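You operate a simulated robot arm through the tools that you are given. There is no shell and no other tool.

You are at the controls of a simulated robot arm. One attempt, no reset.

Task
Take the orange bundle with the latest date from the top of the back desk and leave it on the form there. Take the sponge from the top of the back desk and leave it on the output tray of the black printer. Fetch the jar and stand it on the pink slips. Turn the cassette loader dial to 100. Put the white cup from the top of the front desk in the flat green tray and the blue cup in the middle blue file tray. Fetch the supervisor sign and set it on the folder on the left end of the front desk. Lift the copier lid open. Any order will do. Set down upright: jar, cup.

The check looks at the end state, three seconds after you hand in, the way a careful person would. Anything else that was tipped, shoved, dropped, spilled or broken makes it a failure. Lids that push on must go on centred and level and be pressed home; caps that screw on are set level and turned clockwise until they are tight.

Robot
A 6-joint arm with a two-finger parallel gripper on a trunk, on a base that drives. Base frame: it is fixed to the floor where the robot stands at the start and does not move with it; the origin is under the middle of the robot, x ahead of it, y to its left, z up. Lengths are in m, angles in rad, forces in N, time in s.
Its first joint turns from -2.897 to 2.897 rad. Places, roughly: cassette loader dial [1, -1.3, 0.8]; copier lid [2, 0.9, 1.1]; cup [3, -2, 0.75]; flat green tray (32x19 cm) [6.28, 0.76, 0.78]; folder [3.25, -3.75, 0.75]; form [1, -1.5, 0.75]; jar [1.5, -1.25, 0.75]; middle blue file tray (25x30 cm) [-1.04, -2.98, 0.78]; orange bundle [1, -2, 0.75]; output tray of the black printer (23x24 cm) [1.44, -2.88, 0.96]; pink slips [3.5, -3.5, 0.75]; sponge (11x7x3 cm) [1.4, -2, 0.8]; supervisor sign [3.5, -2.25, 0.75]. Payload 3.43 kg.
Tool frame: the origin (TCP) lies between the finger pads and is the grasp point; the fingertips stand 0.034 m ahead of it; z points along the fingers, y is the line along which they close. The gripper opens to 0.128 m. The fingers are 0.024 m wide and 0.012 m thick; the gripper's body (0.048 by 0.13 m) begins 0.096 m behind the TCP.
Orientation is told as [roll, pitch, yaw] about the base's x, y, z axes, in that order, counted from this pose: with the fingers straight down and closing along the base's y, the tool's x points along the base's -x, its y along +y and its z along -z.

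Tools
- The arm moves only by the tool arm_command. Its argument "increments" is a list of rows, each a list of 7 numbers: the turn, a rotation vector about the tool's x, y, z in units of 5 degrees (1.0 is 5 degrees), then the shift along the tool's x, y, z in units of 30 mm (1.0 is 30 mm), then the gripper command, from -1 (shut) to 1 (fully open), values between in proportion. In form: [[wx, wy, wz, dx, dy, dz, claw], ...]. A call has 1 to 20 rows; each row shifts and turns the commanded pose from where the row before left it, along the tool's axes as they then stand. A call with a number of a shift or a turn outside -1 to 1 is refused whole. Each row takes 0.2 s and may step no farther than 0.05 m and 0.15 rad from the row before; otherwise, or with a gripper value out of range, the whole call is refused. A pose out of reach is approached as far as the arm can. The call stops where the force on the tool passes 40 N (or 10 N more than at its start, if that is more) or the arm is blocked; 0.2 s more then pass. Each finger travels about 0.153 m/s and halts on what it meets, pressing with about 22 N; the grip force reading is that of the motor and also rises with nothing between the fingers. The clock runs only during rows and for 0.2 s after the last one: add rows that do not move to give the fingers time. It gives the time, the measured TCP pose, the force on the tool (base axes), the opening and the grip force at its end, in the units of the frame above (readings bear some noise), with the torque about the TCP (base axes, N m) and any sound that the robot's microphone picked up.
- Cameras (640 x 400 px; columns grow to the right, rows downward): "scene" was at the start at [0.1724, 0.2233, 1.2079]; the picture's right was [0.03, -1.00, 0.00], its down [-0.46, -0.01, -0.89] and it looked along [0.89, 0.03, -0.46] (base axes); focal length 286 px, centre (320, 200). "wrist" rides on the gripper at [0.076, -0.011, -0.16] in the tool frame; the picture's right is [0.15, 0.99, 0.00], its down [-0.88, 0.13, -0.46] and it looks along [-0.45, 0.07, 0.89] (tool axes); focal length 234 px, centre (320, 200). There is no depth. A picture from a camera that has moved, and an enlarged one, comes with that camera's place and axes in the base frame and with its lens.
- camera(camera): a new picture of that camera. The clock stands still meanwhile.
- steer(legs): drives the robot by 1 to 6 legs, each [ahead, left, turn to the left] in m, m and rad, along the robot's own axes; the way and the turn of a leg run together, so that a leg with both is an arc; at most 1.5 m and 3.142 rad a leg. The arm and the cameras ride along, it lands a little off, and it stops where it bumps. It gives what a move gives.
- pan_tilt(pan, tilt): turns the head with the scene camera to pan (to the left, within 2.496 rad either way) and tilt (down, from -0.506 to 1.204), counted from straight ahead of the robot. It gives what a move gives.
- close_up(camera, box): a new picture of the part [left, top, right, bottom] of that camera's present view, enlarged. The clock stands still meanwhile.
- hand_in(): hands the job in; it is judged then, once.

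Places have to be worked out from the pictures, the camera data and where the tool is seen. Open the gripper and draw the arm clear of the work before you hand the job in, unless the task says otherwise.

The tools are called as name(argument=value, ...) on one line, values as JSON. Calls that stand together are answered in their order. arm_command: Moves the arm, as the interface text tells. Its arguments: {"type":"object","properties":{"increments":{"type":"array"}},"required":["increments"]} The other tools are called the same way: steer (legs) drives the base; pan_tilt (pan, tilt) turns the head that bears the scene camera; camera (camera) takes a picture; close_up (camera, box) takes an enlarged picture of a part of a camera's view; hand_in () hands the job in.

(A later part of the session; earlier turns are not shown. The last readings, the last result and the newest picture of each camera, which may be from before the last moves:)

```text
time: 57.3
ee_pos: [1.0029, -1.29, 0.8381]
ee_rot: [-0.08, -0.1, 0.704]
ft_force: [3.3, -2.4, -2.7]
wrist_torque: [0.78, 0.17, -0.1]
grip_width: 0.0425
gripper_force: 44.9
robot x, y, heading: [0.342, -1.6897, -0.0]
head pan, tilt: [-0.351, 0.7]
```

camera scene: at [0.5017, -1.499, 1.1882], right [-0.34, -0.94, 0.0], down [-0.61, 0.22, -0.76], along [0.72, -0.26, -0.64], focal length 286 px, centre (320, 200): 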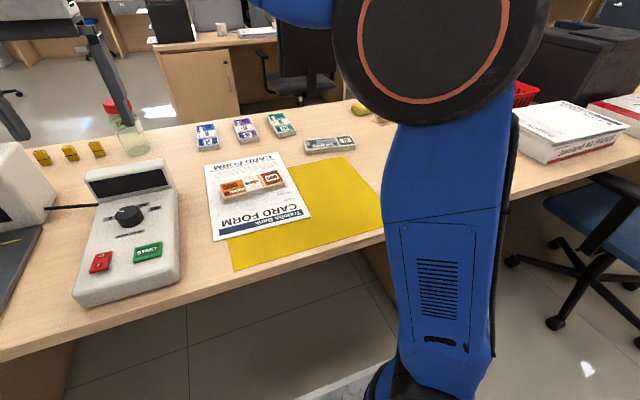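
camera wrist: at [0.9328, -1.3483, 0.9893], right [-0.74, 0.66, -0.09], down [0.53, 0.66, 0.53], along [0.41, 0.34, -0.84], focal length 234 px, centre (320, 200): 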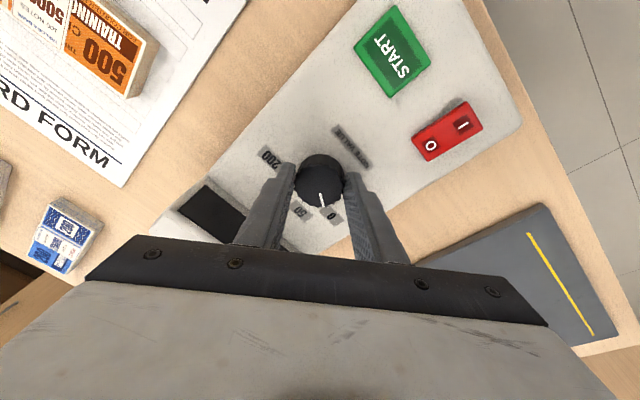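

Side load is gone. Now I turn clockwise in steps, first 40°.

arm_command(increments=[[0, 0, 1, 0, 0, 0, -1], [0, 0, 1, 0, 0, 0, -1], [0, 0, 1, 0, 0, 0, -1], [0, 0, 1, 0, 0, 0, -1], [0, 0, 1, 0, 0, 0, -1], [0, 0, 1, 0, 0, 0, -1], [0, 0, 1, 0, 0, 0, -1], [0, 0, 1, 0, 0, 0, -1]])

camera(camera="wrist")

close_up(camera="scene", box=[50, 130, 210, 230])

```text
time: 58.9
ee_pos: [1.003, -1.2906, 0.8379]
ee_rot: [-0.005, -0.126, 0.098]
ft_force: [2.3, 8.9, -5.9]
wrist_torque: [1.28, -0.2, 0.04]
grip_width: 0.0416
gripper_force: 45.3
robot x, y, heading: [0.3432, -1.6902, 0.005]
head pan, tilt: [-0.351, 0.7]
stopped in row 8: the force on the tool passed its limit at 42 N (the readings are from after the stop); the commanded pose is now the measured one
```

```text
taken
camera wrist: at [0.9088, -1.3086, 0.9864], right [-0.24, 0.97, -0.02], down [0.8, 0.21, 0.56], along [0.55, 0.12, -0.83], focal length 234 px, centre (320, 200)
```

wrist: 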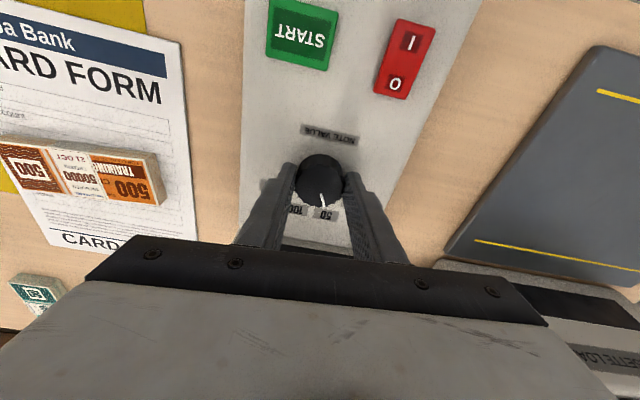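

```text
4.00 times, centred on (130, 180) of scene
camera zoom: at [0.5017, -1.498, 1.188], right [-0.34, -0.94, 0.0], down [-0.61, 0.22, -0.76], along [0.72, -0.26, -0.64], focal length 1146 px, centre (1080, 280)
```

zoom: 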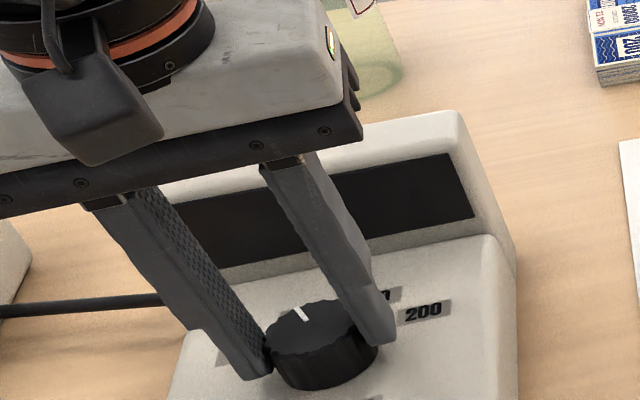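

The pointer has turned with the fingers to about 50; load built up to 42 N and was relieved. I ease slightly along +y and continue in short steps.

arm_command(increments=[[0, 0, 0.3, 0, 0.03, 0.05, -1], [0, 0, 0.7, 0, 0, 0, -1], [0, 0, 0.7, 0, 0, 0, -1]])

```text
time: 59.7
ee_pos: [1.0022, -1.2884, 0.8369]
ee_rot: [0.014, -0.129, -0.054]
ft_force: [-0.7, 5.2, 8.0]
wrist_torque: [-0.89, -0.25, 0.07]
grip_width: 0.0421
gripper_force: 44.5
robot x, y, heading: [0.3431, -1.6912, 0.003]
head pan, tilt: [-0.351, 0.7]
```

Loads are small now and yaw is −3°. I continue the turn with small steps.

arm_command(increments=[[0, 0, 0.7, 0, 0.02, -0.03, -1], [0, 0, 0.7, 0, 0, 0, -1], [0, 0, 0.7, 0, 0, 0, -1], [0, 0, 0.7, 0, 0, 0, -1]])

camera(camera="wrist")

```text
time: 60.7
ee_pos: [1.0022, -1.2885, 0.8373]
ee_rot: [0.042, -0.119, -0.298]
ft_force: [11.7, 5.0, -12.3]
wrist_torque: [-0.92, -0.69, 0.02]
grip_width: 0.0421
gripper_force: 45.0
robot x, y, heading: [0.3378, -1.6907, 0.002]
head pan, tilt: [-0.351, 0.7]
```

```text
taken
camera wrist: at [0.9074, -1.2771, 0.9861], right [0.15, 0.99, 0.02], down [0.82, -0.14, 0.56], along [0.56, -0.06, -0.83], focal length 234 px, centre (320, 200)
```

wrist: 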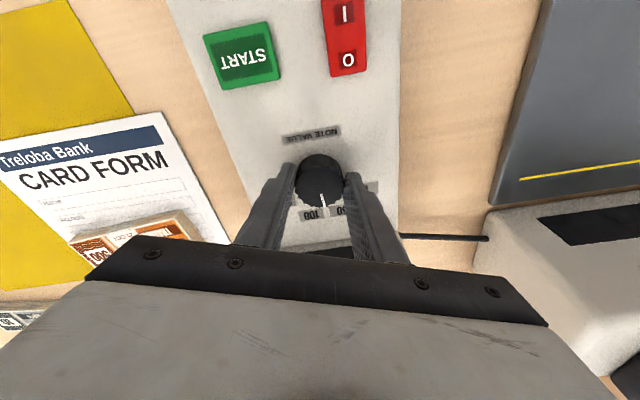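

About 57° turned; pointer lies between 50 and 100. I ease the loads and go on.

arm_command(increments=[[0, 0, 0.4, -0.03, 0.02, 0.03, -1], [0, 0, 0.7, 0, 0, 0, -1], [0, 0, 0.7, 0, 0, 0, -1], [0, 0, 0.7, 0, 0, 0, -1]])

camera(camera="wrist")

```text
time: 61.7
ee_pos: [1.0017, -1.2879, 0.8376]
ee_rot: [0.067, -0.106, -0.518]
ft_force: [-9.2, 22.1, 8.0]
wrist_torque: [-0.51, 0.18, 0.1]
grip_width: 0.0423
gripper_force: 44.9
robot x, y, heading: [0.3369, -1.6872, 0.006]
head pan, tilt: [-0.351, 0.7]
```

```text
taken
camera wrist: at [0.9118, -1.2609, 0.9868], right [0.36, 0.93, 0.05], down [0.77, -0.32, 0.55], along [0.53, -0.16, -0.83], focal length 234 px, centre (320, 200)
```

wrist: 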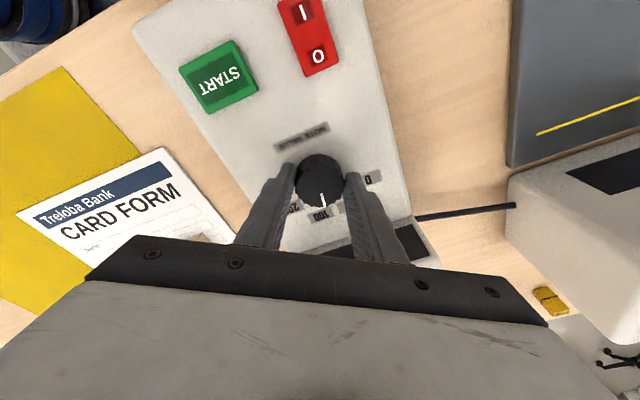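

About 70° turned; let me zoom to see how the pointer stands relative to "100".

close_up(camera="wrist", box=[256, 130, 384, 230])

close_up(camera="scene", box=[82, 170, 178, 230])

```text
4.00 times, centred on (320, 180) of wrist
camera zoom: at [0.9118, -1.2609, 0.9868], right [0.36, 0.93, 0.05], down [0.77, -0.32, 0.55], along [0.53, -0.16, -0.83], focal length 937 px, centre (320, 280)
```

zoom: 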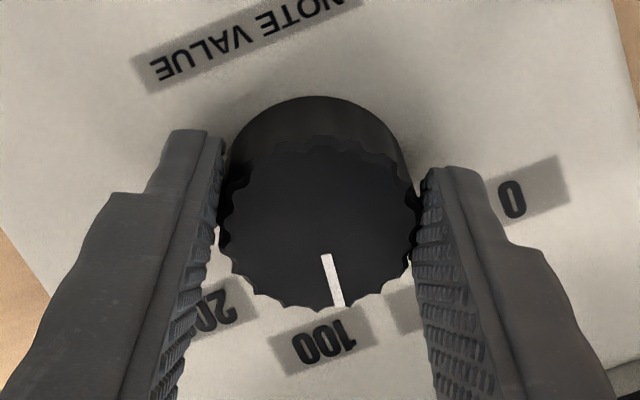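

```text
6.67 times, centred on (130, 200) of scene
camera zoom: at [0.5009, -1.4976, 1.1881], right [-0.34, -0.94, 0.0], down [-0.61, 0.22, -0.77], along [0.72, -0.26, -0.64], focal length 1909 px, centre (1587, 200)
```

zoom: 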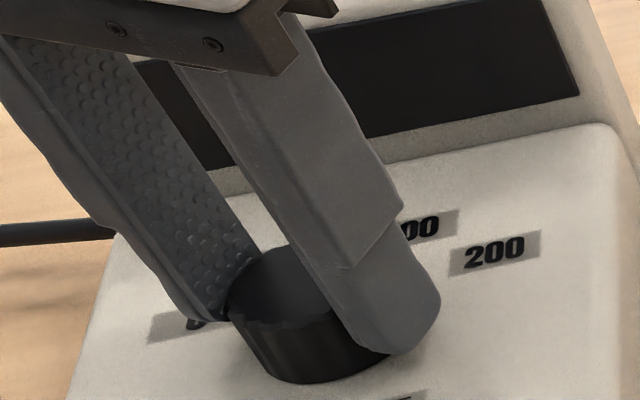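

The pointer is about 10° short of "100". I ease the side load and turn the last bit.

arm_command(increments=[[0, 0, 0.3, 0.05, 0.045, -0.03, -1], [0, 0, 0.6, 0, 0, 0, -1], [0, 0, 0.6, 0, 0, 0, -1], [0, 0, 0.5, 0, 0, 0, -1], [0, 0, 0, 0, 0, 0, -1]])

close_up(camera="wrist", box=[256, 130, 384, 230])

```text
time: 62.9
ee_pos: [1.0031, -1.2866, 0.8373]
ee_rot: [0.086, -0.095, -0.696]
ft_force: [4.8, -6.2, 8.9]
wrist_torque: [-1.26, -0.21, -0.07]
grip_width: 0.0428
gripper_force: 44.8
robot x, y, heading: [0.3404, -1.6898, 0.004]
head pan, tilt: [-0.351, 0.7]
```

```text
4.00 times, centred on (320, 180) of wrist
camera zoom: at [0.918, -1.248, 0.9876], right [0.51, 0.86, 0.07], down [0.7, -0.46, 0.55], along [0.5, -0.23, -0.83], focal length 937 px, centre (320, 280)
```

zoom: 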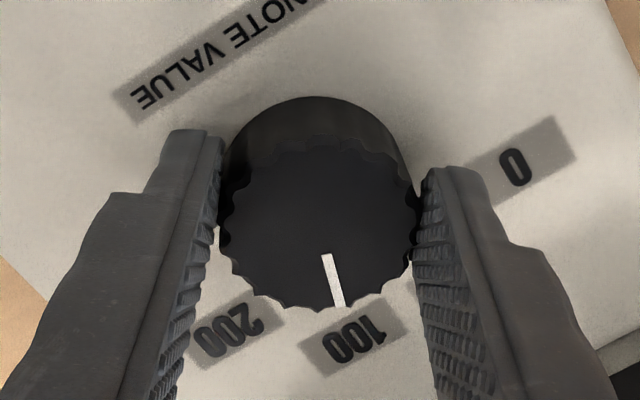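

Total turn is now 80° and the pointer lines up with "100". I open, back off along the tool axis and check from above.

arm_command(increments=[[0, 0, 0, 0, 0, 0, -0.1], [0, 0, 0, 0, 0, 0, 0.25], [0, 0, 0, 0, 0, 0, 0.25], [0, 0, 0, 0, 0, -0.5, 0.25], [0, 0, 0, 0, 0, -1, 0.25], [0, 0, 0, 0, 0, -1, 0.25], [0, 0, 0, 0, 0, -1, 0.25], [0, 0, 0, 0, 0, -1, 0.25], [0, 0, 0, 0, 0, -1, 0.25]])

camera(camera="wrist")

close_up(camera="wrist", box=[240, 80, 400, 200])

```text
time: 64.9
ee_pos: [0.9817, -1.2872, 1.0001]
ee_rot: [0.084, -0.091, -0.692]
ft_force: [0.0, -0.1, 1.2]
wrist_torque: [0.0, 0.02, 0.02]
grip_width: 0.08
gripper_force: 0.1
robot x, y, heading: [0.342, -1.6863, 0.007]
head pan, tilt: [-0.351, 0.7]
```

```text
taken
camera wrist: at [0.8967, -1.2481, 1.1502], right [0.51, 0.86, 0.07], down [0.7, -0.46, 0.55], along [0.5, -0.23, -0.84], focal length 234 px, centre (320, 200)
```

wrist: 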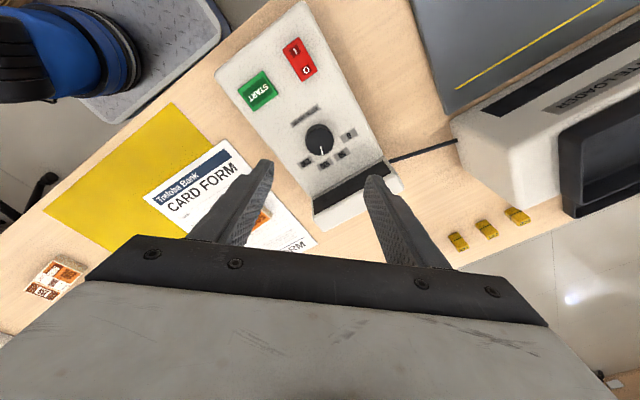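

```text
3.33 times, centred on (320, 140) of wrist
camera zoom: at [0.8967, -1.2481, 1.1502], right [0.51, 0.86, 0.07], down [0.7, -0.46, 0.55], along [0.5, -0.23, -0.84], focal length 781 px, centre (320, 400)
```

zoom: 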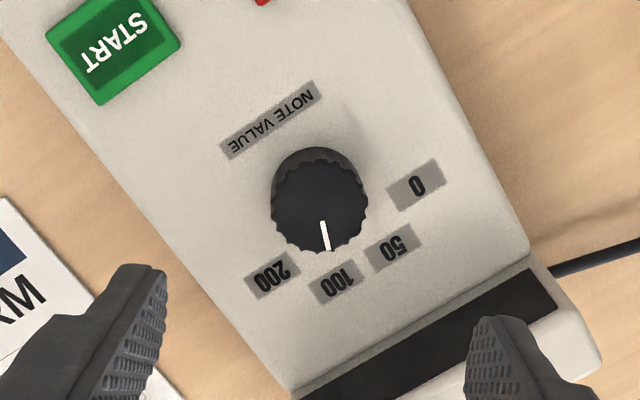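

The pointer is aimed at "100" within a degree or two. Next I level the tool, set yaw −80° and raise it, in preparation for the sponge at about (1.41, −2.02).

arm_command(increments=[[0.445, 0.54, 0, 0, 0, -0.3, 0.25], [0.445, 0.54, 0, 0, 0, -0.3, 0.25], [0, 0, 1, 0, 0, -0.4, 1], [0, 0, 1, 0, 0, -0.4, 1], [0, 0, 1, 0, 0, -0.4, 1], [0, 0, 1, 0, 0, -0.4, 1], [0, 0, 1, 0, 0, -0.4, 1], [0, 0, 1, 0, 0, -0.4, 1], [0, 0, 1, 0, 0, -0.4, 1], [0, 0, 1, 0, 0, -0.4, 1]])

steer(legs=[[0.22, 0.01, 0]])

camera(camera="scene")

camera(camera="wrist")

```text
time: 67.1
ee_pos: [0.9798, -1.2885, 1.1157]
ee_rot: [0.006, 0.005, -1.387]
ft_force: [-0.4, -0.6, -0.1]
wrist_torque: [0.0, 0.01, -0.01]
grip_width: 0.128
gripper_force: 0.1
robot x, y, heading: [0.3421, -1.6917, 0.003]
head pan, tilt: [-0.351, 0.7]
```

```text
time: 68.8
ee_pos: [1.1479, -1.301, 1.1246]
ee_rot: [0.017, 0.0, -1.43]
ft_force: [-1.6, 2.0, 0.8]
wrist_torque: [-0.21, -0.19, 0.01]
grip_width: 0.1281
gripper_force: 0.0
robot x, y, heading: [0.5036, -1.6769, -0.042]
head pan, tilt: [-0.351, 0.7]
```

```text
taken
camera scene: at [0.6605, -1.4881, 1.1895], right [-0.38, -0.92, 0.0], down [-0.59, 0.24, -0.77], along [0.71, -0.29, -0.63], focal length 286 px, centre (320, 200)
```

scene: 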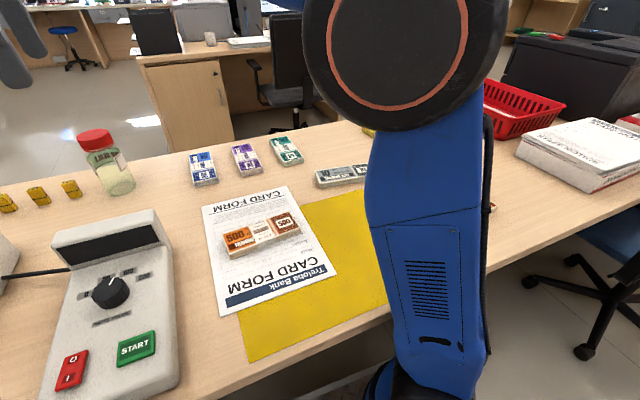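

```text
taken
camera wrist: at [1.1241, -1.2272, 1.2826], right [0.96, 0.28, 0.02], down [0.24, -0.86, 0.46], along [0.14, -0.43, -0.89], focal length 234 px, centre (320, 200)
```

wrist: 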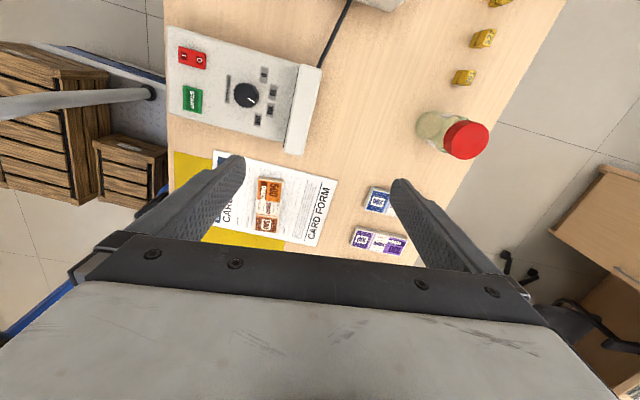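

The drive stopped 6 cm short and slewed by −0.04 rad, so the base touched something, probably a desk panel. I look down to see what it is.

pan_tilt(pan=-0.3, tilt=1.2)

camera(camera="scene")

pan_tilt(pan=0.3, tilt=1.0)

camera(camera="scene")

```text
time: 69.7
ee_pos: [1.1492, -1.3028, 1.1217]
ee_rot: [0.012, 0.004, -1.43]
ft_force: [0.0, 0.1, -0.2]
wrist_torque: [-0.01, -0.03, 0.0]
grip_width: 0.128
gripper_force: 0.0
robot x, y, heading: [0.4985, -1.6767, -0.037]
head pan, tilt: [-0.3, 1.201]
```

```text
taken
camera scene: at [0.637, -1.4765, 1.1528], right [-0.33, -0.94, 0.0], down [-0.88, 0.31, -0.37], along [0.35, -0.12, -0.93], focal length 286 px, centre (320, 200)
```

scene: 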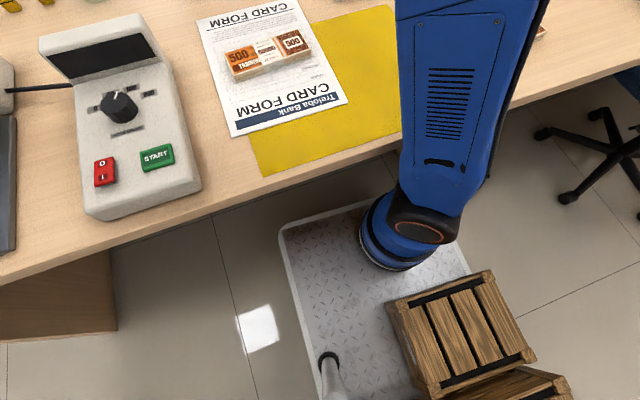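

```text
time: 70.7
ee_pos: [1.1502, -1.3027, 1.1212]
ee_rot: [0.015, 0.005, -1.433]
ft_force: [0.2, -0.2, 0.3]
wrist_torque: [0.0, 0.01, 0.0]
grip_width: 0.1283
gripper_force: 0.0
robot x, y, heading: [0.5037, -1.6788, -0.046]
head pan, tilt: [0.3, 1.0]
```

```text
taken
camera scene: at [0.6513, -1.4399, 1.1654], right [0.26, -0.97, 0.0], down [-0.81, -0.22, -0.55], along [0.53, 0.14, -0.84], focal length 286 px, centre (320, 200)
```

scene: 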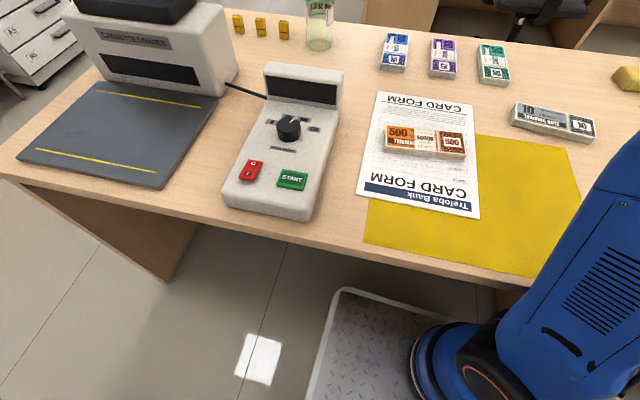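

The arm's pedestal stands about 0.26 m ahead of the robot's centre, and its column met the desk edge; nothing on the desk moved. I back off 7 cm and straighten; the sponge is still in reach since the arm axis is farther forward than I thought.

steer(legs=[[-0.07, 0, 0.044]])

pan_tilt(pan=-0.5, tilt=0.5)

camera(camera="scene")

```text
time: 71.7
ee_pos: [1.0727, -1.2745, 1.1178]
ee_rot: [0.005, 0.005, -1.387]
ft_force: [-0.5, 0.0, -0.1]
wrist_torque: [-0.01, -0.04, -0.02]
grip_width: 0.1279
gripper_force: 0.0
robot x, y, heading: [0.4385, -1.674, 0.007]
head pan, tilt: [0.3, 1.0]
```

```text
time: 72.9
ee_pos: [1.0745, -1.2745, 1.1169]
ee_rot: [0.005, 0.005, -1.387]
ft_force: [0.2, 0.3, -0.6]
wrist_torque: [0.01, 0.05, -0.02]
grip_width: 0.128
gripper_force: 0.0
robot x, y, heading: [0.4326, -1.6747, 0.003]
head pan, tilt: [-0.499, 0.499]
```

```text
taken
camera scene: at [0.5963, -1.4977, 1.2058], right [-0.48, -0.88, 0.0], down [-0.42, 0.23, -0.88], along [0.77, -0.42, -0.48], focal length 286 px, centre (320, 200)
```

scene: 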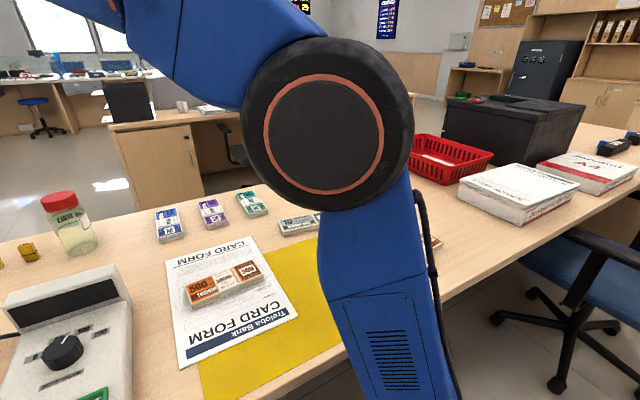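

Robot is clear and straight at (0.436, −1.674). I carry the tool across to above the sponge.

arm_command(increments=[[0, 0, 0, -0.985, 0.2456, 0, 1], [0, 0, 0, -0.985, 0.2456, 0, 1], [0, 0, 0, -0.985, 0.2456, 0, 1], [0, 0, 0, -0.985, 0.2456, 0, 1], [0, 0, 0, -0.985, 0.2456, 0, 1], [0, 0, 0, -0.985, 0.2456, 0, 1], [0, 0, 0, -0.985, 0.2456, 0, 1], [0, 0, 0, -0.985, 0.2456, 0, 1], [0, 0, 0, -0.985, 0.2456, 0, 1], [0, 0, 0, -0.985, 0.2456, 0, 1], [0, 0, 0, -0.985, 0.2456, 0, 1], [0, 0, 0, -0.985, 0.2456, 0, 1], [0, 0, 0, -0.985, 0.2456, 0, 1], [0, 0, 0, -0.985, 0.2456, 0, 1], [0, 0, 0, -0.985, 0.2456, 0, 1], [0, 0, 0, -0.985, 0.2456, 0, 1], [0, 0, 0, -0.985, 0.2456, 0, 1], [0, 0, 0, -0.985, 0.2456, 0, 1], [0, 0, 0, -0.985, 0.2456, 0, 1], [0, 0, 0, -0.985, 0.2456, 0, 1]])

arm_command(increments=[[0, 0, 0, -0.985, 0.2456, 0, 1], [0, 0, 0, -0.985, 0.2456, 0, 1], [0, 0, 0, -0.985, 0.2456, 0, 1], [0, 0, 0, -0.985, 0.2456, 0, 1], [0, 0, 0, -0.985, 0.2456, 0.5, 1], [0, 0, 0, -0.985, 0.2456, 0.8, 1], [0, 0, 0, -0.985, 0.2456, 0.8, 1], [0, 0, 0, 0, 0, 1, 1]])

camera(camera="wrist")

```text
time: 77.1
ee_pos: [1.3257, -1.8301, 1.1144]
ee_rot: [0.004, 0.005, -1.387]
ft_force: [-0.7, 0.4, 0.5]
wrist_torque: [-0.07, -0.02, 0.01]
grip_width: 0.1279
gripper_force: 0.0
robot x, y, heading: [0.4353, -1.674, 0.001]
head pan, tilt: [-0.499, 0.499]
```

```text
time: 78.9
ee_pos: [1.4135, -2.0238, 1.0114]
ee_rot: [0.006, 0.004, -1.389]
ft_force: [0.0, -0.6, -0.8]
wrist_torque: [-0.02, 0.02, -0.02]
grip_width: 0.1281
gripper_force: 0.1
out of reach, approached as far as the arm can: row 4
robot x, y, heading: [0.4363, -1.6754, 0.007]
head pan, tilt: [-0.499, 0.499]
```

```text
taken
camera wrist: at [1.3878, -1.9522, 1.1715], right [0.95, 0.32, 0.01], down [0.29, -0.85, 0.45], along [0.15, -0.43, -0.89], focal length 234 px, centre (320, 200)
```

wrist: 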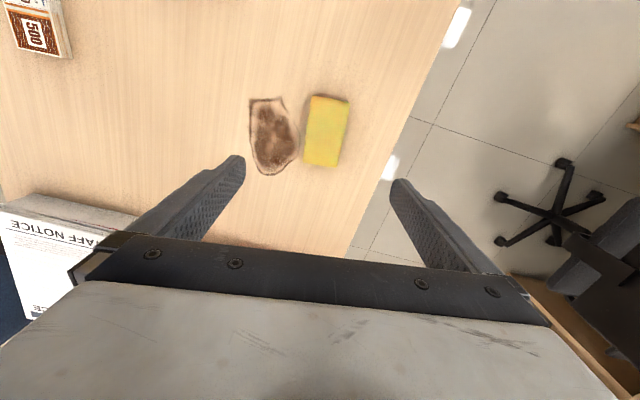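

Sponge centre is at about (1.42, −2.019), aligned with the tool. I trim 8 mm, descend, and grip it across its 7 cm width.

arm_command(increments=[[0, 0, 0, 0.12, 0.26, 1, 1], [0, 0, 0, 0, 0, 1, 1], [0, 0, 0, 0, 0, 1, 1], [0, 0, 0, 0, 0, 1, 1], [0, 0, 0, 0, 0, 1, 1], [0, 0, 0, 0, 0, 1, 1], [0, 0, 0, 0, 0, 0.7, 1], [0, 0, 0, 0, 0, 0.4, 1], [0, 0, 0, 0, 0, 0.25, 1], [0, 0, 0, 0, 0, 0, 1]])

camera(camera="wrist")

```text
time: 81.1
ee_pos: [1.4215, -2.0167, 0.7942]
ee_rot: [0.005, 0.006, -1.388]
ft_force: [0.6, 0.3, -0.9]
wrist_torque: [0.0, 0.02, 0.01]
grip_width: 0.128
gripper_force: 0.1
robot x, y, heading: [0.435, -1.675, 0.001]
head pan, tilt: [-0.499, 0.499]
```

```text
taken
camera wrist: at [1.3962, -1.9438, 0.9534], right [0.95, 0.32, 0.01], down [0.29, -0.84, 0.45], along [0.15, -0.43, -0.89], focal length 234 px, centre (320, 200)
```

wrist: 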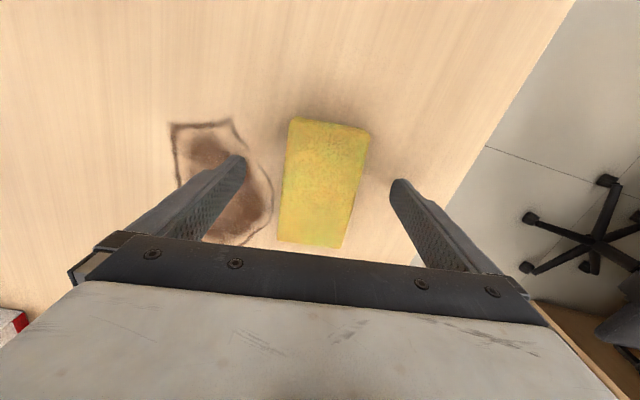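

The sponge lies between the fingers. I close on it and lift.

arm_command(increments=[[0, 0, 0, 0, 0, 0, 0.2], [0, 0, 0, 0, 0, 0, -0.3], [0, 0, 0, 0, 0, 0, -1], [0, 0, 0, 0, 0, 0, -1], [0, 0, 0, 0, 0, 0, -1]])

arm_command(increments=[[0, 0, 0, 0, 0, -0.5, -1], [0, 0, 0, 0, 0, -1, -1], [0, 0, 0, 0, 0, -1, -1], [0, 0, 0, 0, 0, -1, -1], [0, 0, 0, 0, 0, -1, -1], [0, 0, 0, 0, 0, -1, -1]])

camera(camera="wrist")

camera(camera="scene")

```text
time: 82.3
ee_pos: [1.4219, -2.0157, 0.7942]
ee_rot: [0.006, 0.005, -1.388]
ft_force: [0.4, 0.0, 0.7]
wrist_torque: [0.0, 0.01, 0.01]
grip_width: 0.0631
gripper_force: 22.5
robot x, y, heading: [0.4333, -1.673, 0.001]
head pan, tilt: [-0.499, 0.499]
```

```text
time: 83.7
ee_pos: [1.4219, -2.0165, 0.9594]
ee_rot: [0.006, 0.005, -1.389]
ft_force: [0.4, 0.1, -0.9]
wrist_torque: [0.05, -0.01, 0.01]
grip_width: 0.0633
gripper_force: 22.0
robot x, y, heading: [0.4332, -1.6751, 0.001]
head pan, tilt: [-0.499, 0.499]
```

```text
taken
camera wrist: at [1.3957, -1.9441, 1.1188], right [0.95, 0.32, 0.01], down [0.29, -0.84, 0.45], along [0.15, -0.43, -0.89], focal length 234 px, centre (320, 200)
```

wrist: 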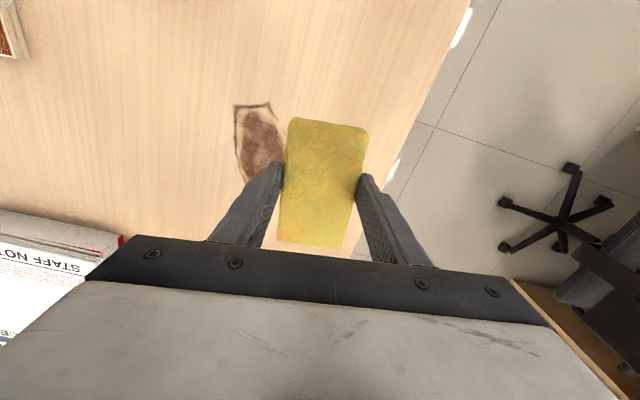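

```text
taken
camera scene: at [0.5963, -1.498, 1.2058], right [-0.48, -0.88, 0.0], down [-0.42, 0.23, -0.88], along [0.77, -0.42, -0.48], focal length 286 px, centre (320, 200)
```

scene: 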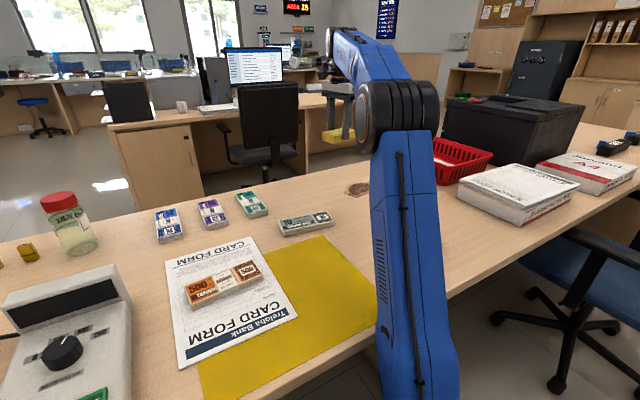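

The sponge is held. A chair blocks the near side of the printer, so I will approach from the aisle between back and front desks. First I draw the arm in, then back off and drive around the desk's end.

arm_command(increments=[[0, 0, 0, 0.944, -0.969, -0.214, -1], [0, 0, 0, 0.944, -0.969, -0.214, -1], [0, 0, 0, 0.944, -0.969, -0.214, -1], [0, 0, 0, 0.944, -0.969, -0.214, -1], [0, 0, 0, 0.944, -0.969, -0.214, -1], [0, 0, 0, 0.944, -0.969, -0.214, -1], [0, 0, 0, 0.944, -0.969, -0.214, -1], [0, 0, 0, 0.944, -0.969, -0.214, -1], [0, 0, 0, 0.944, -0.969, -0.214, -1], [0, 0, 0, 0.944, -0.969, -0.214, -1], [0, 0, 0, 0.944, -0.969, -0.214, -1], [0, 0, 0, 0.944, -0.969, -0.214, -1], [0, 0, 0, 0.944, -0.969, -0.214, -1], [0, 0, 0, 0.944, -0.969, -0.214, -1]])

steer(legs=[[-0.25, 0, 0], [0, 1.45, 0]])

pan_tilt(pan=-0.2, tilt=0.4)

camera(camera="scene")

```text
time: 86.7
ee_pos: [0.948, -1.7021, 1.048]
ee_rot: [0.004, 0.006, -1.386]
ft_force: [0.7, 0.3, -1.6]
wrist_torque: [-0.05, 0.05, -0.03]
grip_width: 0.0627
gripper_force: 22.0
robot x, y, heading: [0.4353, -1.6763, 0.002]
head pan, tilt: [-0.499, 0.499]
```

```text
time: 95.3
ee_pos: [0.7021, -0.2452, 1.0483]
ee_rot: [0.005, 0.004, -1.389]
ft_force: [0.3, -0.7, 0.1]
wrist_torque: [0.0, 0.04, 0.01]
grip_width: 0.0631
gripper_force: 22.4
robot x, y, heading: [0.1912, -0.2187, 0.004]
head pan, tilt: [-0.499, 0.499]
```

```text
time: 96.1
ee_pos: [0.7016, -0.2465, 1.0481]
ee_rot: [0.006, 0.003, -1.389]
ft_force: [-0.6, -0.8, -0.4]
wrist_torque: [-0.01, -0.01, 0.01]
grip_width: 0.063
gripper_force: 22.0
robot x, y, heading: [0.1941, -0.2156, -0.0]
head pan, tilt: [-0.201, 0.4]
```

```text
taken
camera scene: at [0.362, -0.0155, 1.215], right [-0.2, -0.98, 0.0], down [-0.38, 0.08, -0.92], along [0.9, -0.18, -0.39], focal length 286 px, centre (320, 200)
```

scene: 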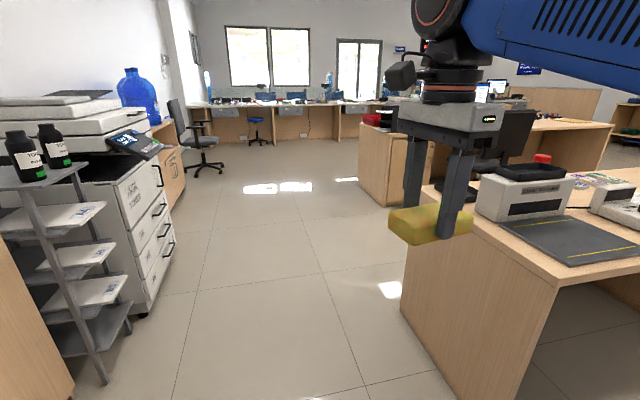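

The corridor ahead is clear. I drive to x≈2.1 and turn to face down the aisle (−y).

steer(legs=[[1.0, 0.05, 0], [0.95, 0, 0], [0, 0, -1.571]])

pan_tilt(pan=0.0, tilt=0.4)

camera(camera="scene")

pan_tilt(pan=0.8, tilt=0.4)

camera(camera="scene")

```text
time: 109.7
ee_pos: [2.0867, -0.7279, 1.0487]
ee_rot: [0.006, 0.006, -3.012]
ft_force: [0.0, 0.2, -0.6]
wrist_torque: [0.05, -0.03, 0.0]
grip_width: 0.0628
gripper_force: 21.3
robot x, y, heading: [2.139, -0.2218, -1.622]
head pan, tilt: [-0.201, 0.4]
```

```text
time: 110.4
ee_pos: [2.0861, -0.7292, 1.049]
ee_rot: [0.005, 0.005, -3.01]
ft_force: [-0.4, -0.6, -1.1]
wrist_torque: [-0.01, -0.01, 0.03]
grip_width: 0.0629
gripper_force: 21.9
robot x, y, heading: [2.1419, -0.2198, -1.616]
head pan, tilt: [0.0, 0.4]
```

```text
taken
camera scene: at [2.3523, -0.4016, 1.215], right [-1.0, 0.05, 0.0], down [0.02, 0.39, -0.92], along [-0.05, -0.92, -0.39], focal length 286 px, centre (320, 200)
```

scene: 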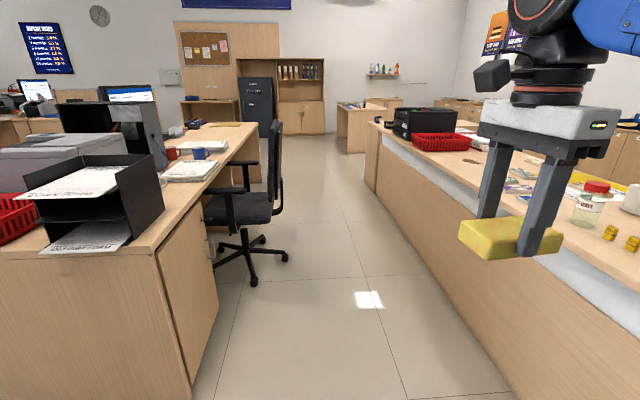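

```text
time: 111.5
ee_pos: [2.0858, -0.7277, 1.0491]
ee_rot: [0.006, 0.004, -3.011]
ft_force: [-0.1, -0.2, -0.7]
wrist_torque: [-0.01, 0.0, 0.0]
grip_width: 0.0627
gripper_force: 21.9
robot x, y, heading: [2.1418, -0.2219, -1.622]
head pan, tilt: [0.799, 0.4]
```

```text
taken
camera scene: at [2.4201, -0.3769, 1.215], right [-0.73, -0.68, 0.0], down [-0.27, 0.28, -0.92], along [0.63, -0.67, -0.39], focal length 286 px, centre (320, 200)
```

scene: 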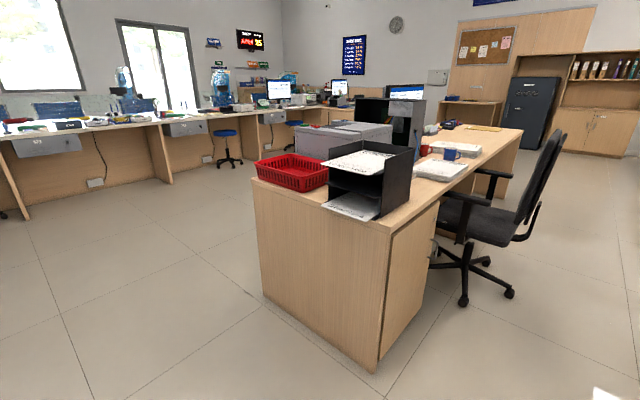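

The aisle (x≈1.6–2.5 beside the chair) is wide enough. I correct heading and drive down it at x≈2.03.

steer(legs=[[0, 0, 0.05], [0.6, -0.11, 0], [0.9, 0, 0]])

pan_tilt(pan=-0.35, tilt=0.45)

camera(camera="scene")

pan_tilt(pan=0.9, tilt=0.55)

camera(camera="scene")

```text
time: 119.7
ee_pos: [2.018, -2.2368, 1.0483]
ee_rot: [0.005, 0.005, -2.949]
ft_force: [-0.5, -0.4, -0.8]
wrist_torque: [-0.01, 0.0, 0.01]
grip_width: 0.0627
gripper_force: 22.1
robot x, y, heading: [2.042, -1.7221, -1.558]
head pan, tilt: [0.799, 0.4]
```

```text
time: 121.1
ee_pos: [2.0179, -2.2373, 1.0488]
ee_rot: [0.006, 0.004, -2.95]
ft_force: [-0.7, 0.3, 0.6]
wrist_torque: [0.05, 0.01, -0.01]
grip_width: 0.0631
gripper_force: 22.3
robot x, y, heading: [2.0382, -1.7252, -1.554]
head pan, tilt: [-0.351, 0.45]
```

```text
taken
camera scene: at [2.2318, -1.8892, 1.2103], right [-0.94, 0.33, 0.0], down [0.14, 0.41, -0.9], along [-0.3, -0.85, -0.44], focal length 286 px, centre (320, 200)
```

scene: 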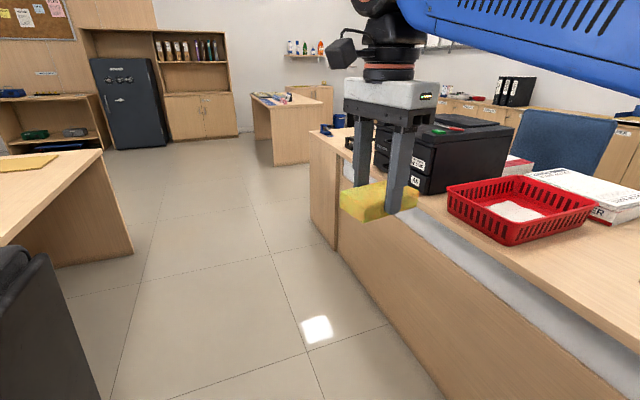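

```text
time: 122.5
ee_pos: [2.0179, -2.2368, 1.0482]
ee_rot: [0.005, 0.005, -2.949]
ft_force: [1.3, -0.8, 0.2]
wrist_torque: [0.0, -0.02, -0.01]
grip_width: 0.063
gripper_force: 21.5
robot x, y, heading: [2.037, -1.722, -1.558]
head pan, tilt: [0.901, 0.55]
```

```text
taken
camera scene: at [2.3333, -1.8575, 1.2013], right [-0.61, -0.79, 0.0], down [-0.41, 0.32, -0.85], along [0.67, -0.52, -0.52], focal length 286 px, centre (320, 200)
```

scene: 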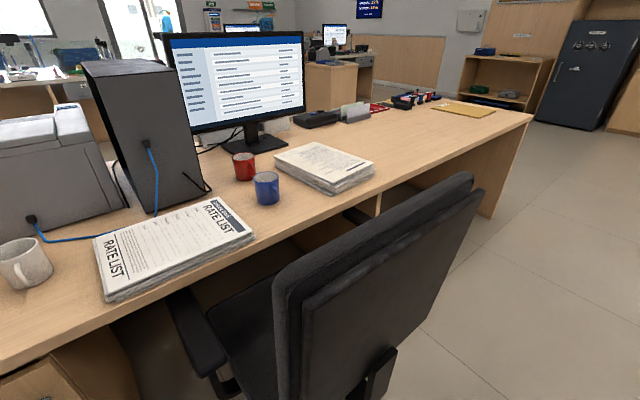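

The white cup, blue and red mugs, sign and folder are visible on the front desk. I go on to the printer.

steer(legs=[[0.85, 0, -0.013]])

pan_tilt(pan=-1.2, tilt=0.5)

camera(camera="scene")

camera(camera="wrist")

```text
time: 127.0
ee_pos: [2.0041, -3.0817, 1.0479]
ee_rot: [0.006, 0.003, -2.974]
ft_force: [0.1, -0.7, -0.3]
wrist_torque: [0.01, 0.01, -0.01]
grip_width: 0.0631
gripper_force: 22.1
robot x, y, heading: [2.0397, -2.5686, -1.587]
head pan, tilt: [0.901, 0.55]
```

```text
time: 129.0
ee_pos: [2.003, -3.081, 1.0479]
ee_rot: [0.008, 0.006, -2.974]
ft_force: [0.3, 0.6, -0.5]
wrist_torque: [0.01, -0.02, -0.03]
grip_width: 0.0629
gripper_force: 21.8
robot x, y, heading: [2.0415, -2.5702, -1.587]
head pan, tilt: [-1.201, 0.499]
```

```text
taken
camera scene: at [2.1744, -2.6837, 1.2058], right [-0.35, 0.94, 0.0], down [0.45, 0.17, -0.88], along [-0.82, -0.31, -0.48], focal length 286 px, centre (320, 200)
```

scene: 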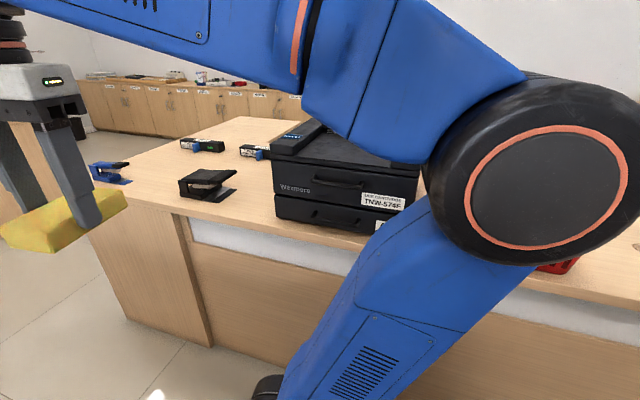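

```text
taken
camera wrist: at [2.0762, -3.0554, 1.2082], right [0.31, -0.95, 0.01], down [-0.85, -0.27, 0.45], along [-0.43, -0.15, -0.89], focal length 234 px, centre (320, 200)
```

wrist: 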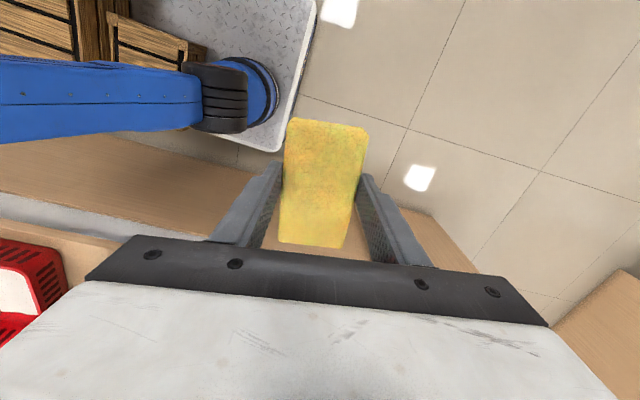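

The black printer stands on the desk's end; I zoom in on its top to identify the output tray.

close_up(camera="scene", box=[230, 90, 470, 240])

```text
2.67 times, centred on (350, 165) of scene
camera zoom: at [2.1744, -2.6837, 1.2058], right [-0.35, 0.94, 0.0], down [0.45, 0.17, -0.88], along [-0.82, -0.31, -0.48], focal length 764 px, centre (240, 293)
```

zoom: 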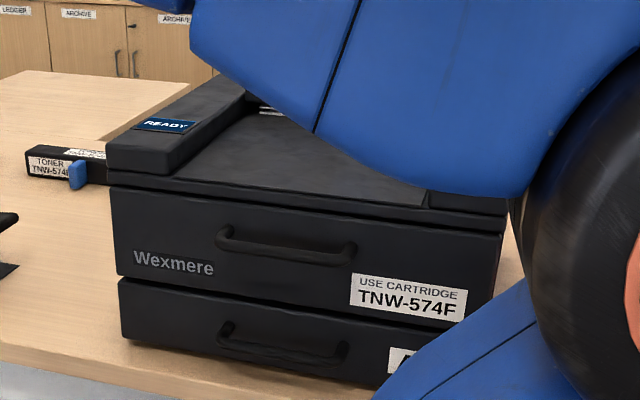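

The output tray is the recess on top of the printer. I move the sponge over to about (1.44, −2.88) at z≈1.09 and check with the wrist camera.

arm_command(increments=[[0, 0, 0, -0.5, -0.5, -0.5, -1], [0, 0, 0, -0.966, -0.541, -0.4, -1], [0, 0, 0, -0.966, -0.541, -0.4, -1], [0, 0, 0, -0.966, -0.541, -0.1, -1], [0, 0, 0, -0.966, -0.541, 0, -1], [0, 0, 0, -0.966, -0.541, 0, -1], [0, 0, 0, -0.966, -0.541, 0, -1], [0, 0, 0, -0.966, -0.541, 0, -1], [0, 0, 0, -0.966, -0.541, 0, -1], [0, 0, 0, -0.966, -0.541, 0, -1], [0, 0, 0, -0.966, -0.541, 0, -1], [0, 0, 0, -0.966, -0.541, 0, -1], [0, 0, 0, -0.966, -0.541, 0, -1], [0, 0, 0, -0.966, -0.541, 0, -1], [0, 0, 0, -0.966, -0.541, 0, -1], [0, 0, 0, -0.966, -0.541, 0, -1]])

camera(camera="wrist")

camera(camera="scene")

```text
time: 132.4
ee_pos: [1.5199, -2.9016, 1.0889]
ee_rot: [0.008, 0.005, -2.974]
ft_force: [0.3, 0.2, 0.9]
wrist_torque: [0.0, 0.04, -0.01]
grip_width: 0.0631
gripper_force: 21.9
robot x, y, heading: [2.037, -2.5678, -1.578]
head pan, tilt: [-1.201, 0.499]
```

```text
taken
camera wrist: at [1.5927, -2.8758, 1.2488], right [0.31, -0.95, 0.01], down [-0.85, -0.27, 0.45], along [-0.43, -0.15, -0.89], focal length 234 px, centre (320, 200)
```

wrist: 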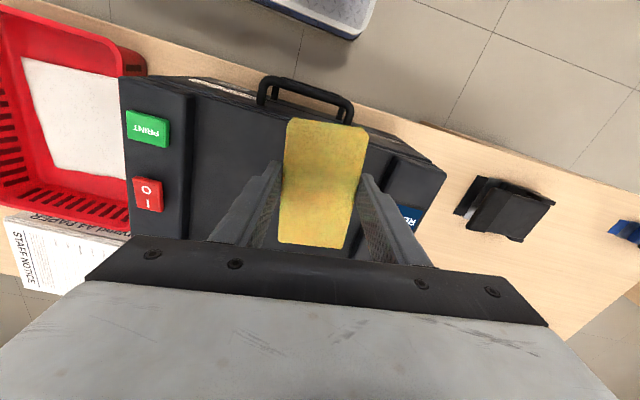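

```text
taken
camera scene: at [2.1746, -2.6836, 1.2058], right [-0.35, 0.94, 0.0], down [0.45, 0.17, -0.88], along [-0.82, -0.31, -0.48], focal length 286 px, centre (320, 200)
```

scene: 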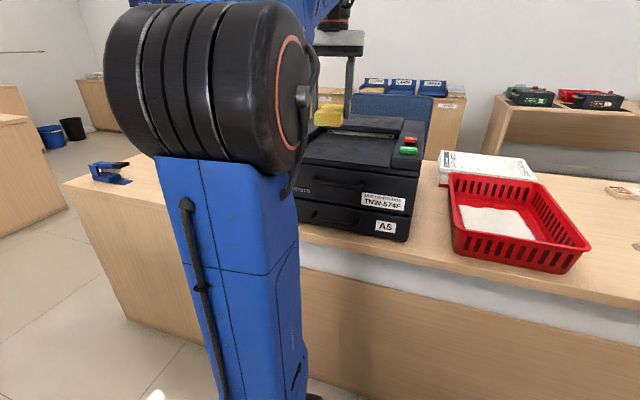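

The recess spans x≈1.33–1.56, y≈−3.0…−2.75. I shift over its middle and zoom on the rear of the tray to check clearance.

arm_command(increments=[[0, 0, 0, -0.773, -0.43, 0, -1], [0, 0, 0, -0.773, -0.43, 0, -1], [0, 0, 0, -0.773, -0.43, 0, -1]])

close_up(camera="scene", box=[280, 80, 440, 180])

camera(camera="wrist")

```text
time: 133.2
ee_pos: [1.4419, -2.873, 1.089]
ee_rot: [0.005, 0.003, -2.976]
ft_force: [0.6, 0.2, 0.1]
wrist_torque: [0.01, 0.04, 0.01]
grip_width: 0.0628
gripper_force: 21.4
robot x, y, heading: [2.0406, -2.5685, -1.585]
head pan, tilt: [-1.201, 0.499]
```

```text
4.00 times, centred on (360, 130) of scene
camera zoom: at [2.1747, -2.6836, 1.2058], right [-0.35, 0.94, 0.0], down [0.45, 0.17, -0.88], along [-0.82, -0.31, -0.48], focal length 1146 px, centre (160, 480)
```

zoom: 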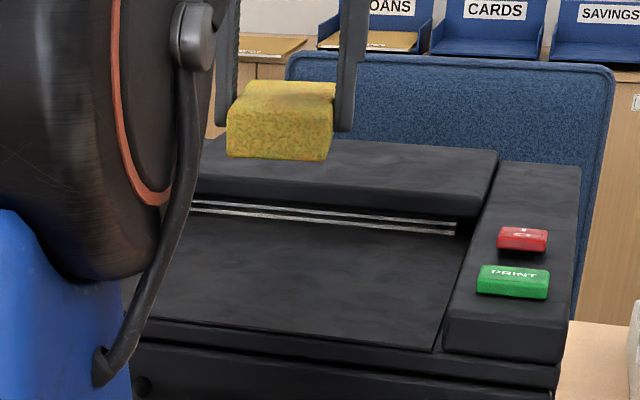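

```text
taken
camera wrist: at [1.5139, -2.8478, 1.248], right [0.31, -0.95, 0.01], down [-0.85, -0.27, 0.45], along [-0.43, -0.15, -0.89], focal length 234 px, centre (320, 200)
```

wrist: 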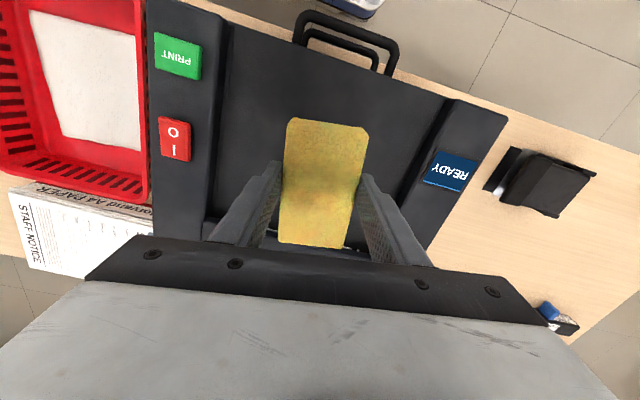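

Clear: the tray floor is x≈1.31–1.55 and the sponge is over its middle. I lower it gently.

arm_command(increments=[[0, 0, 0, 0, 0, 0.8, -1], [0, 0, 0, 0, 0, 0.8, -1], [0, 0, 0, 0, 0, 0.6, -1], [0, 0, 0, 0, 0, 0.3, -1], [0, 0, 0, 0, 0, 0.15, -1], [0, 0, 0, 0, 0, 0.1, -1], [0, 0, 0, 0, 0, 0, -1]])

close_up(camera="scene", box=[280, 80, 440, 180])

```text
time: 134.8
ee_pos: [1.4435, -2.8759, 1.0051]
ee_rot: [0.007, 0.006, -2.975]
ft_force: [-0.2, -0.4, -0.5]
wrist_torque: [-0.03, 0.02, -0.02]
grip_width: 0.063
gripper_force: 21.8
robot x, y, heading: [2.0413, -2.5701, -1.584]
head pan, tilt: [-1.201, 0.499]
```

```text
4.00 times, centred on (360, 130) of scene
camera zoom: at [2.1743, -2.6837, 1.2059], right [-0.35, 0.94, 0.0], down [0.45, 0.17, -0.88], along [-0.82, -0.31, -0.48], focal length 1146 px, centre (160, 480)
```

zoom: 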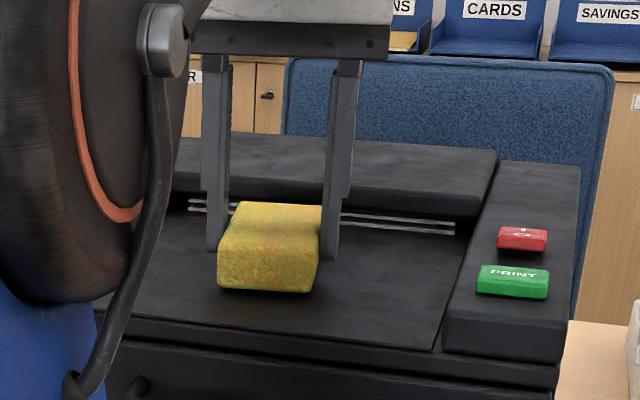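

No contact force yet; I lower a few more millimetres in small steps.

arm_command(increments=[[0, 0, 0, 0, 0, 0.08, -1], [0, 0, 0, 0, 0, 0.08, -1], [0, 0, 0, 0, 0, 0, -1]])

```text
time: 135.6
ee_pos: [1.4437, -2.8757, 1.0007]
ee_rot: [0.008, 0.001, -2.973]
ft_force: [-5.3, -4.0, 25.0]
wrist_torque: [0.05, 0.16, 0.04]
grip_width: 0.0627
gripper_force: 22.2
robot x, y, heading: [2.0358, -2.5716, -1.591]
head pan, tilt: [-1.201, 0.499]
```

Contact (25 N). I relieve slightly, open the fingers and rise.

arm_command(increments=[[0, 0, 0, 0, 0, -0.08, -1], [0, 0, 0, 0, 0, 0, 0], [0, 0, 0, 0, 0, 0, 0.5], [0, 0, 0, 0, 0, 0, 0.5], [0, 0, 0, 0, 0, -0.7, 0.5], [0, 0, 0, 0, 0, -1, 0.6], [0, 0, 0, 0, 0, -1, 0.6], [0, 0, 0, 0, 0, -1, 0.6]])

camera(camera="wrist")

close_up(camera="scene", box=[280, 80, 440, 180])

```text
time: 137.4
ee_pos: [1.4416, -2.8779, 1.1138]
ee_rot: [0.007, 0.006, -2.973]
ft_force: [-1.0, -0.2, 0.2]
wrist_torque: [-0.02, -0.02, -0.02]
grip_width: 0.1025
gripper_force: 0.0
robot x, y, heading: [2.0421, -2.568, -1.584]
head pan, tilt: [-1.201, 0.499]
```

```text
taken
camera wrist: at [1.5144, -2.8525, 1.2725], right [0.31, -0.95, 0.01], down [-0.85, -0.27, 0.45], along [-0.43, -0.15, -0.89], focal length 234 px, centre (320, 200)
```

wrist: 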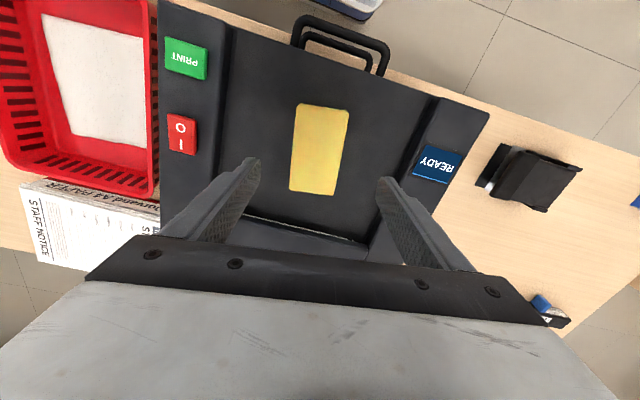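

```text
4.00 times, centred on (360, 130) of scene
camera zoom: at [2.1743, -2.6837, 1.2059], right [-0.35, 0.94, 0.0], down [0.45, 0.17, -0.88], along [-0.82, -0.31, -0.48], focal length 1146 px, centre (160, 480)
```

zoom: 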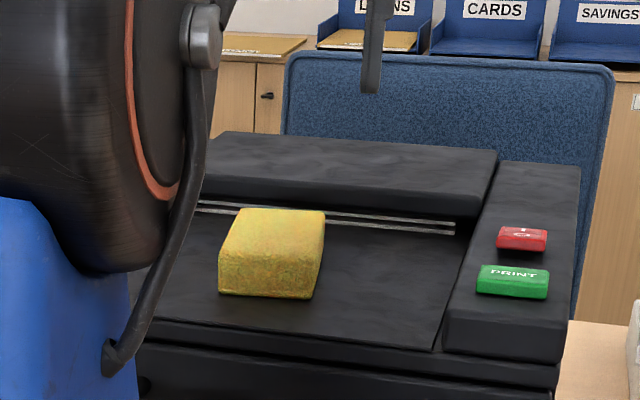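

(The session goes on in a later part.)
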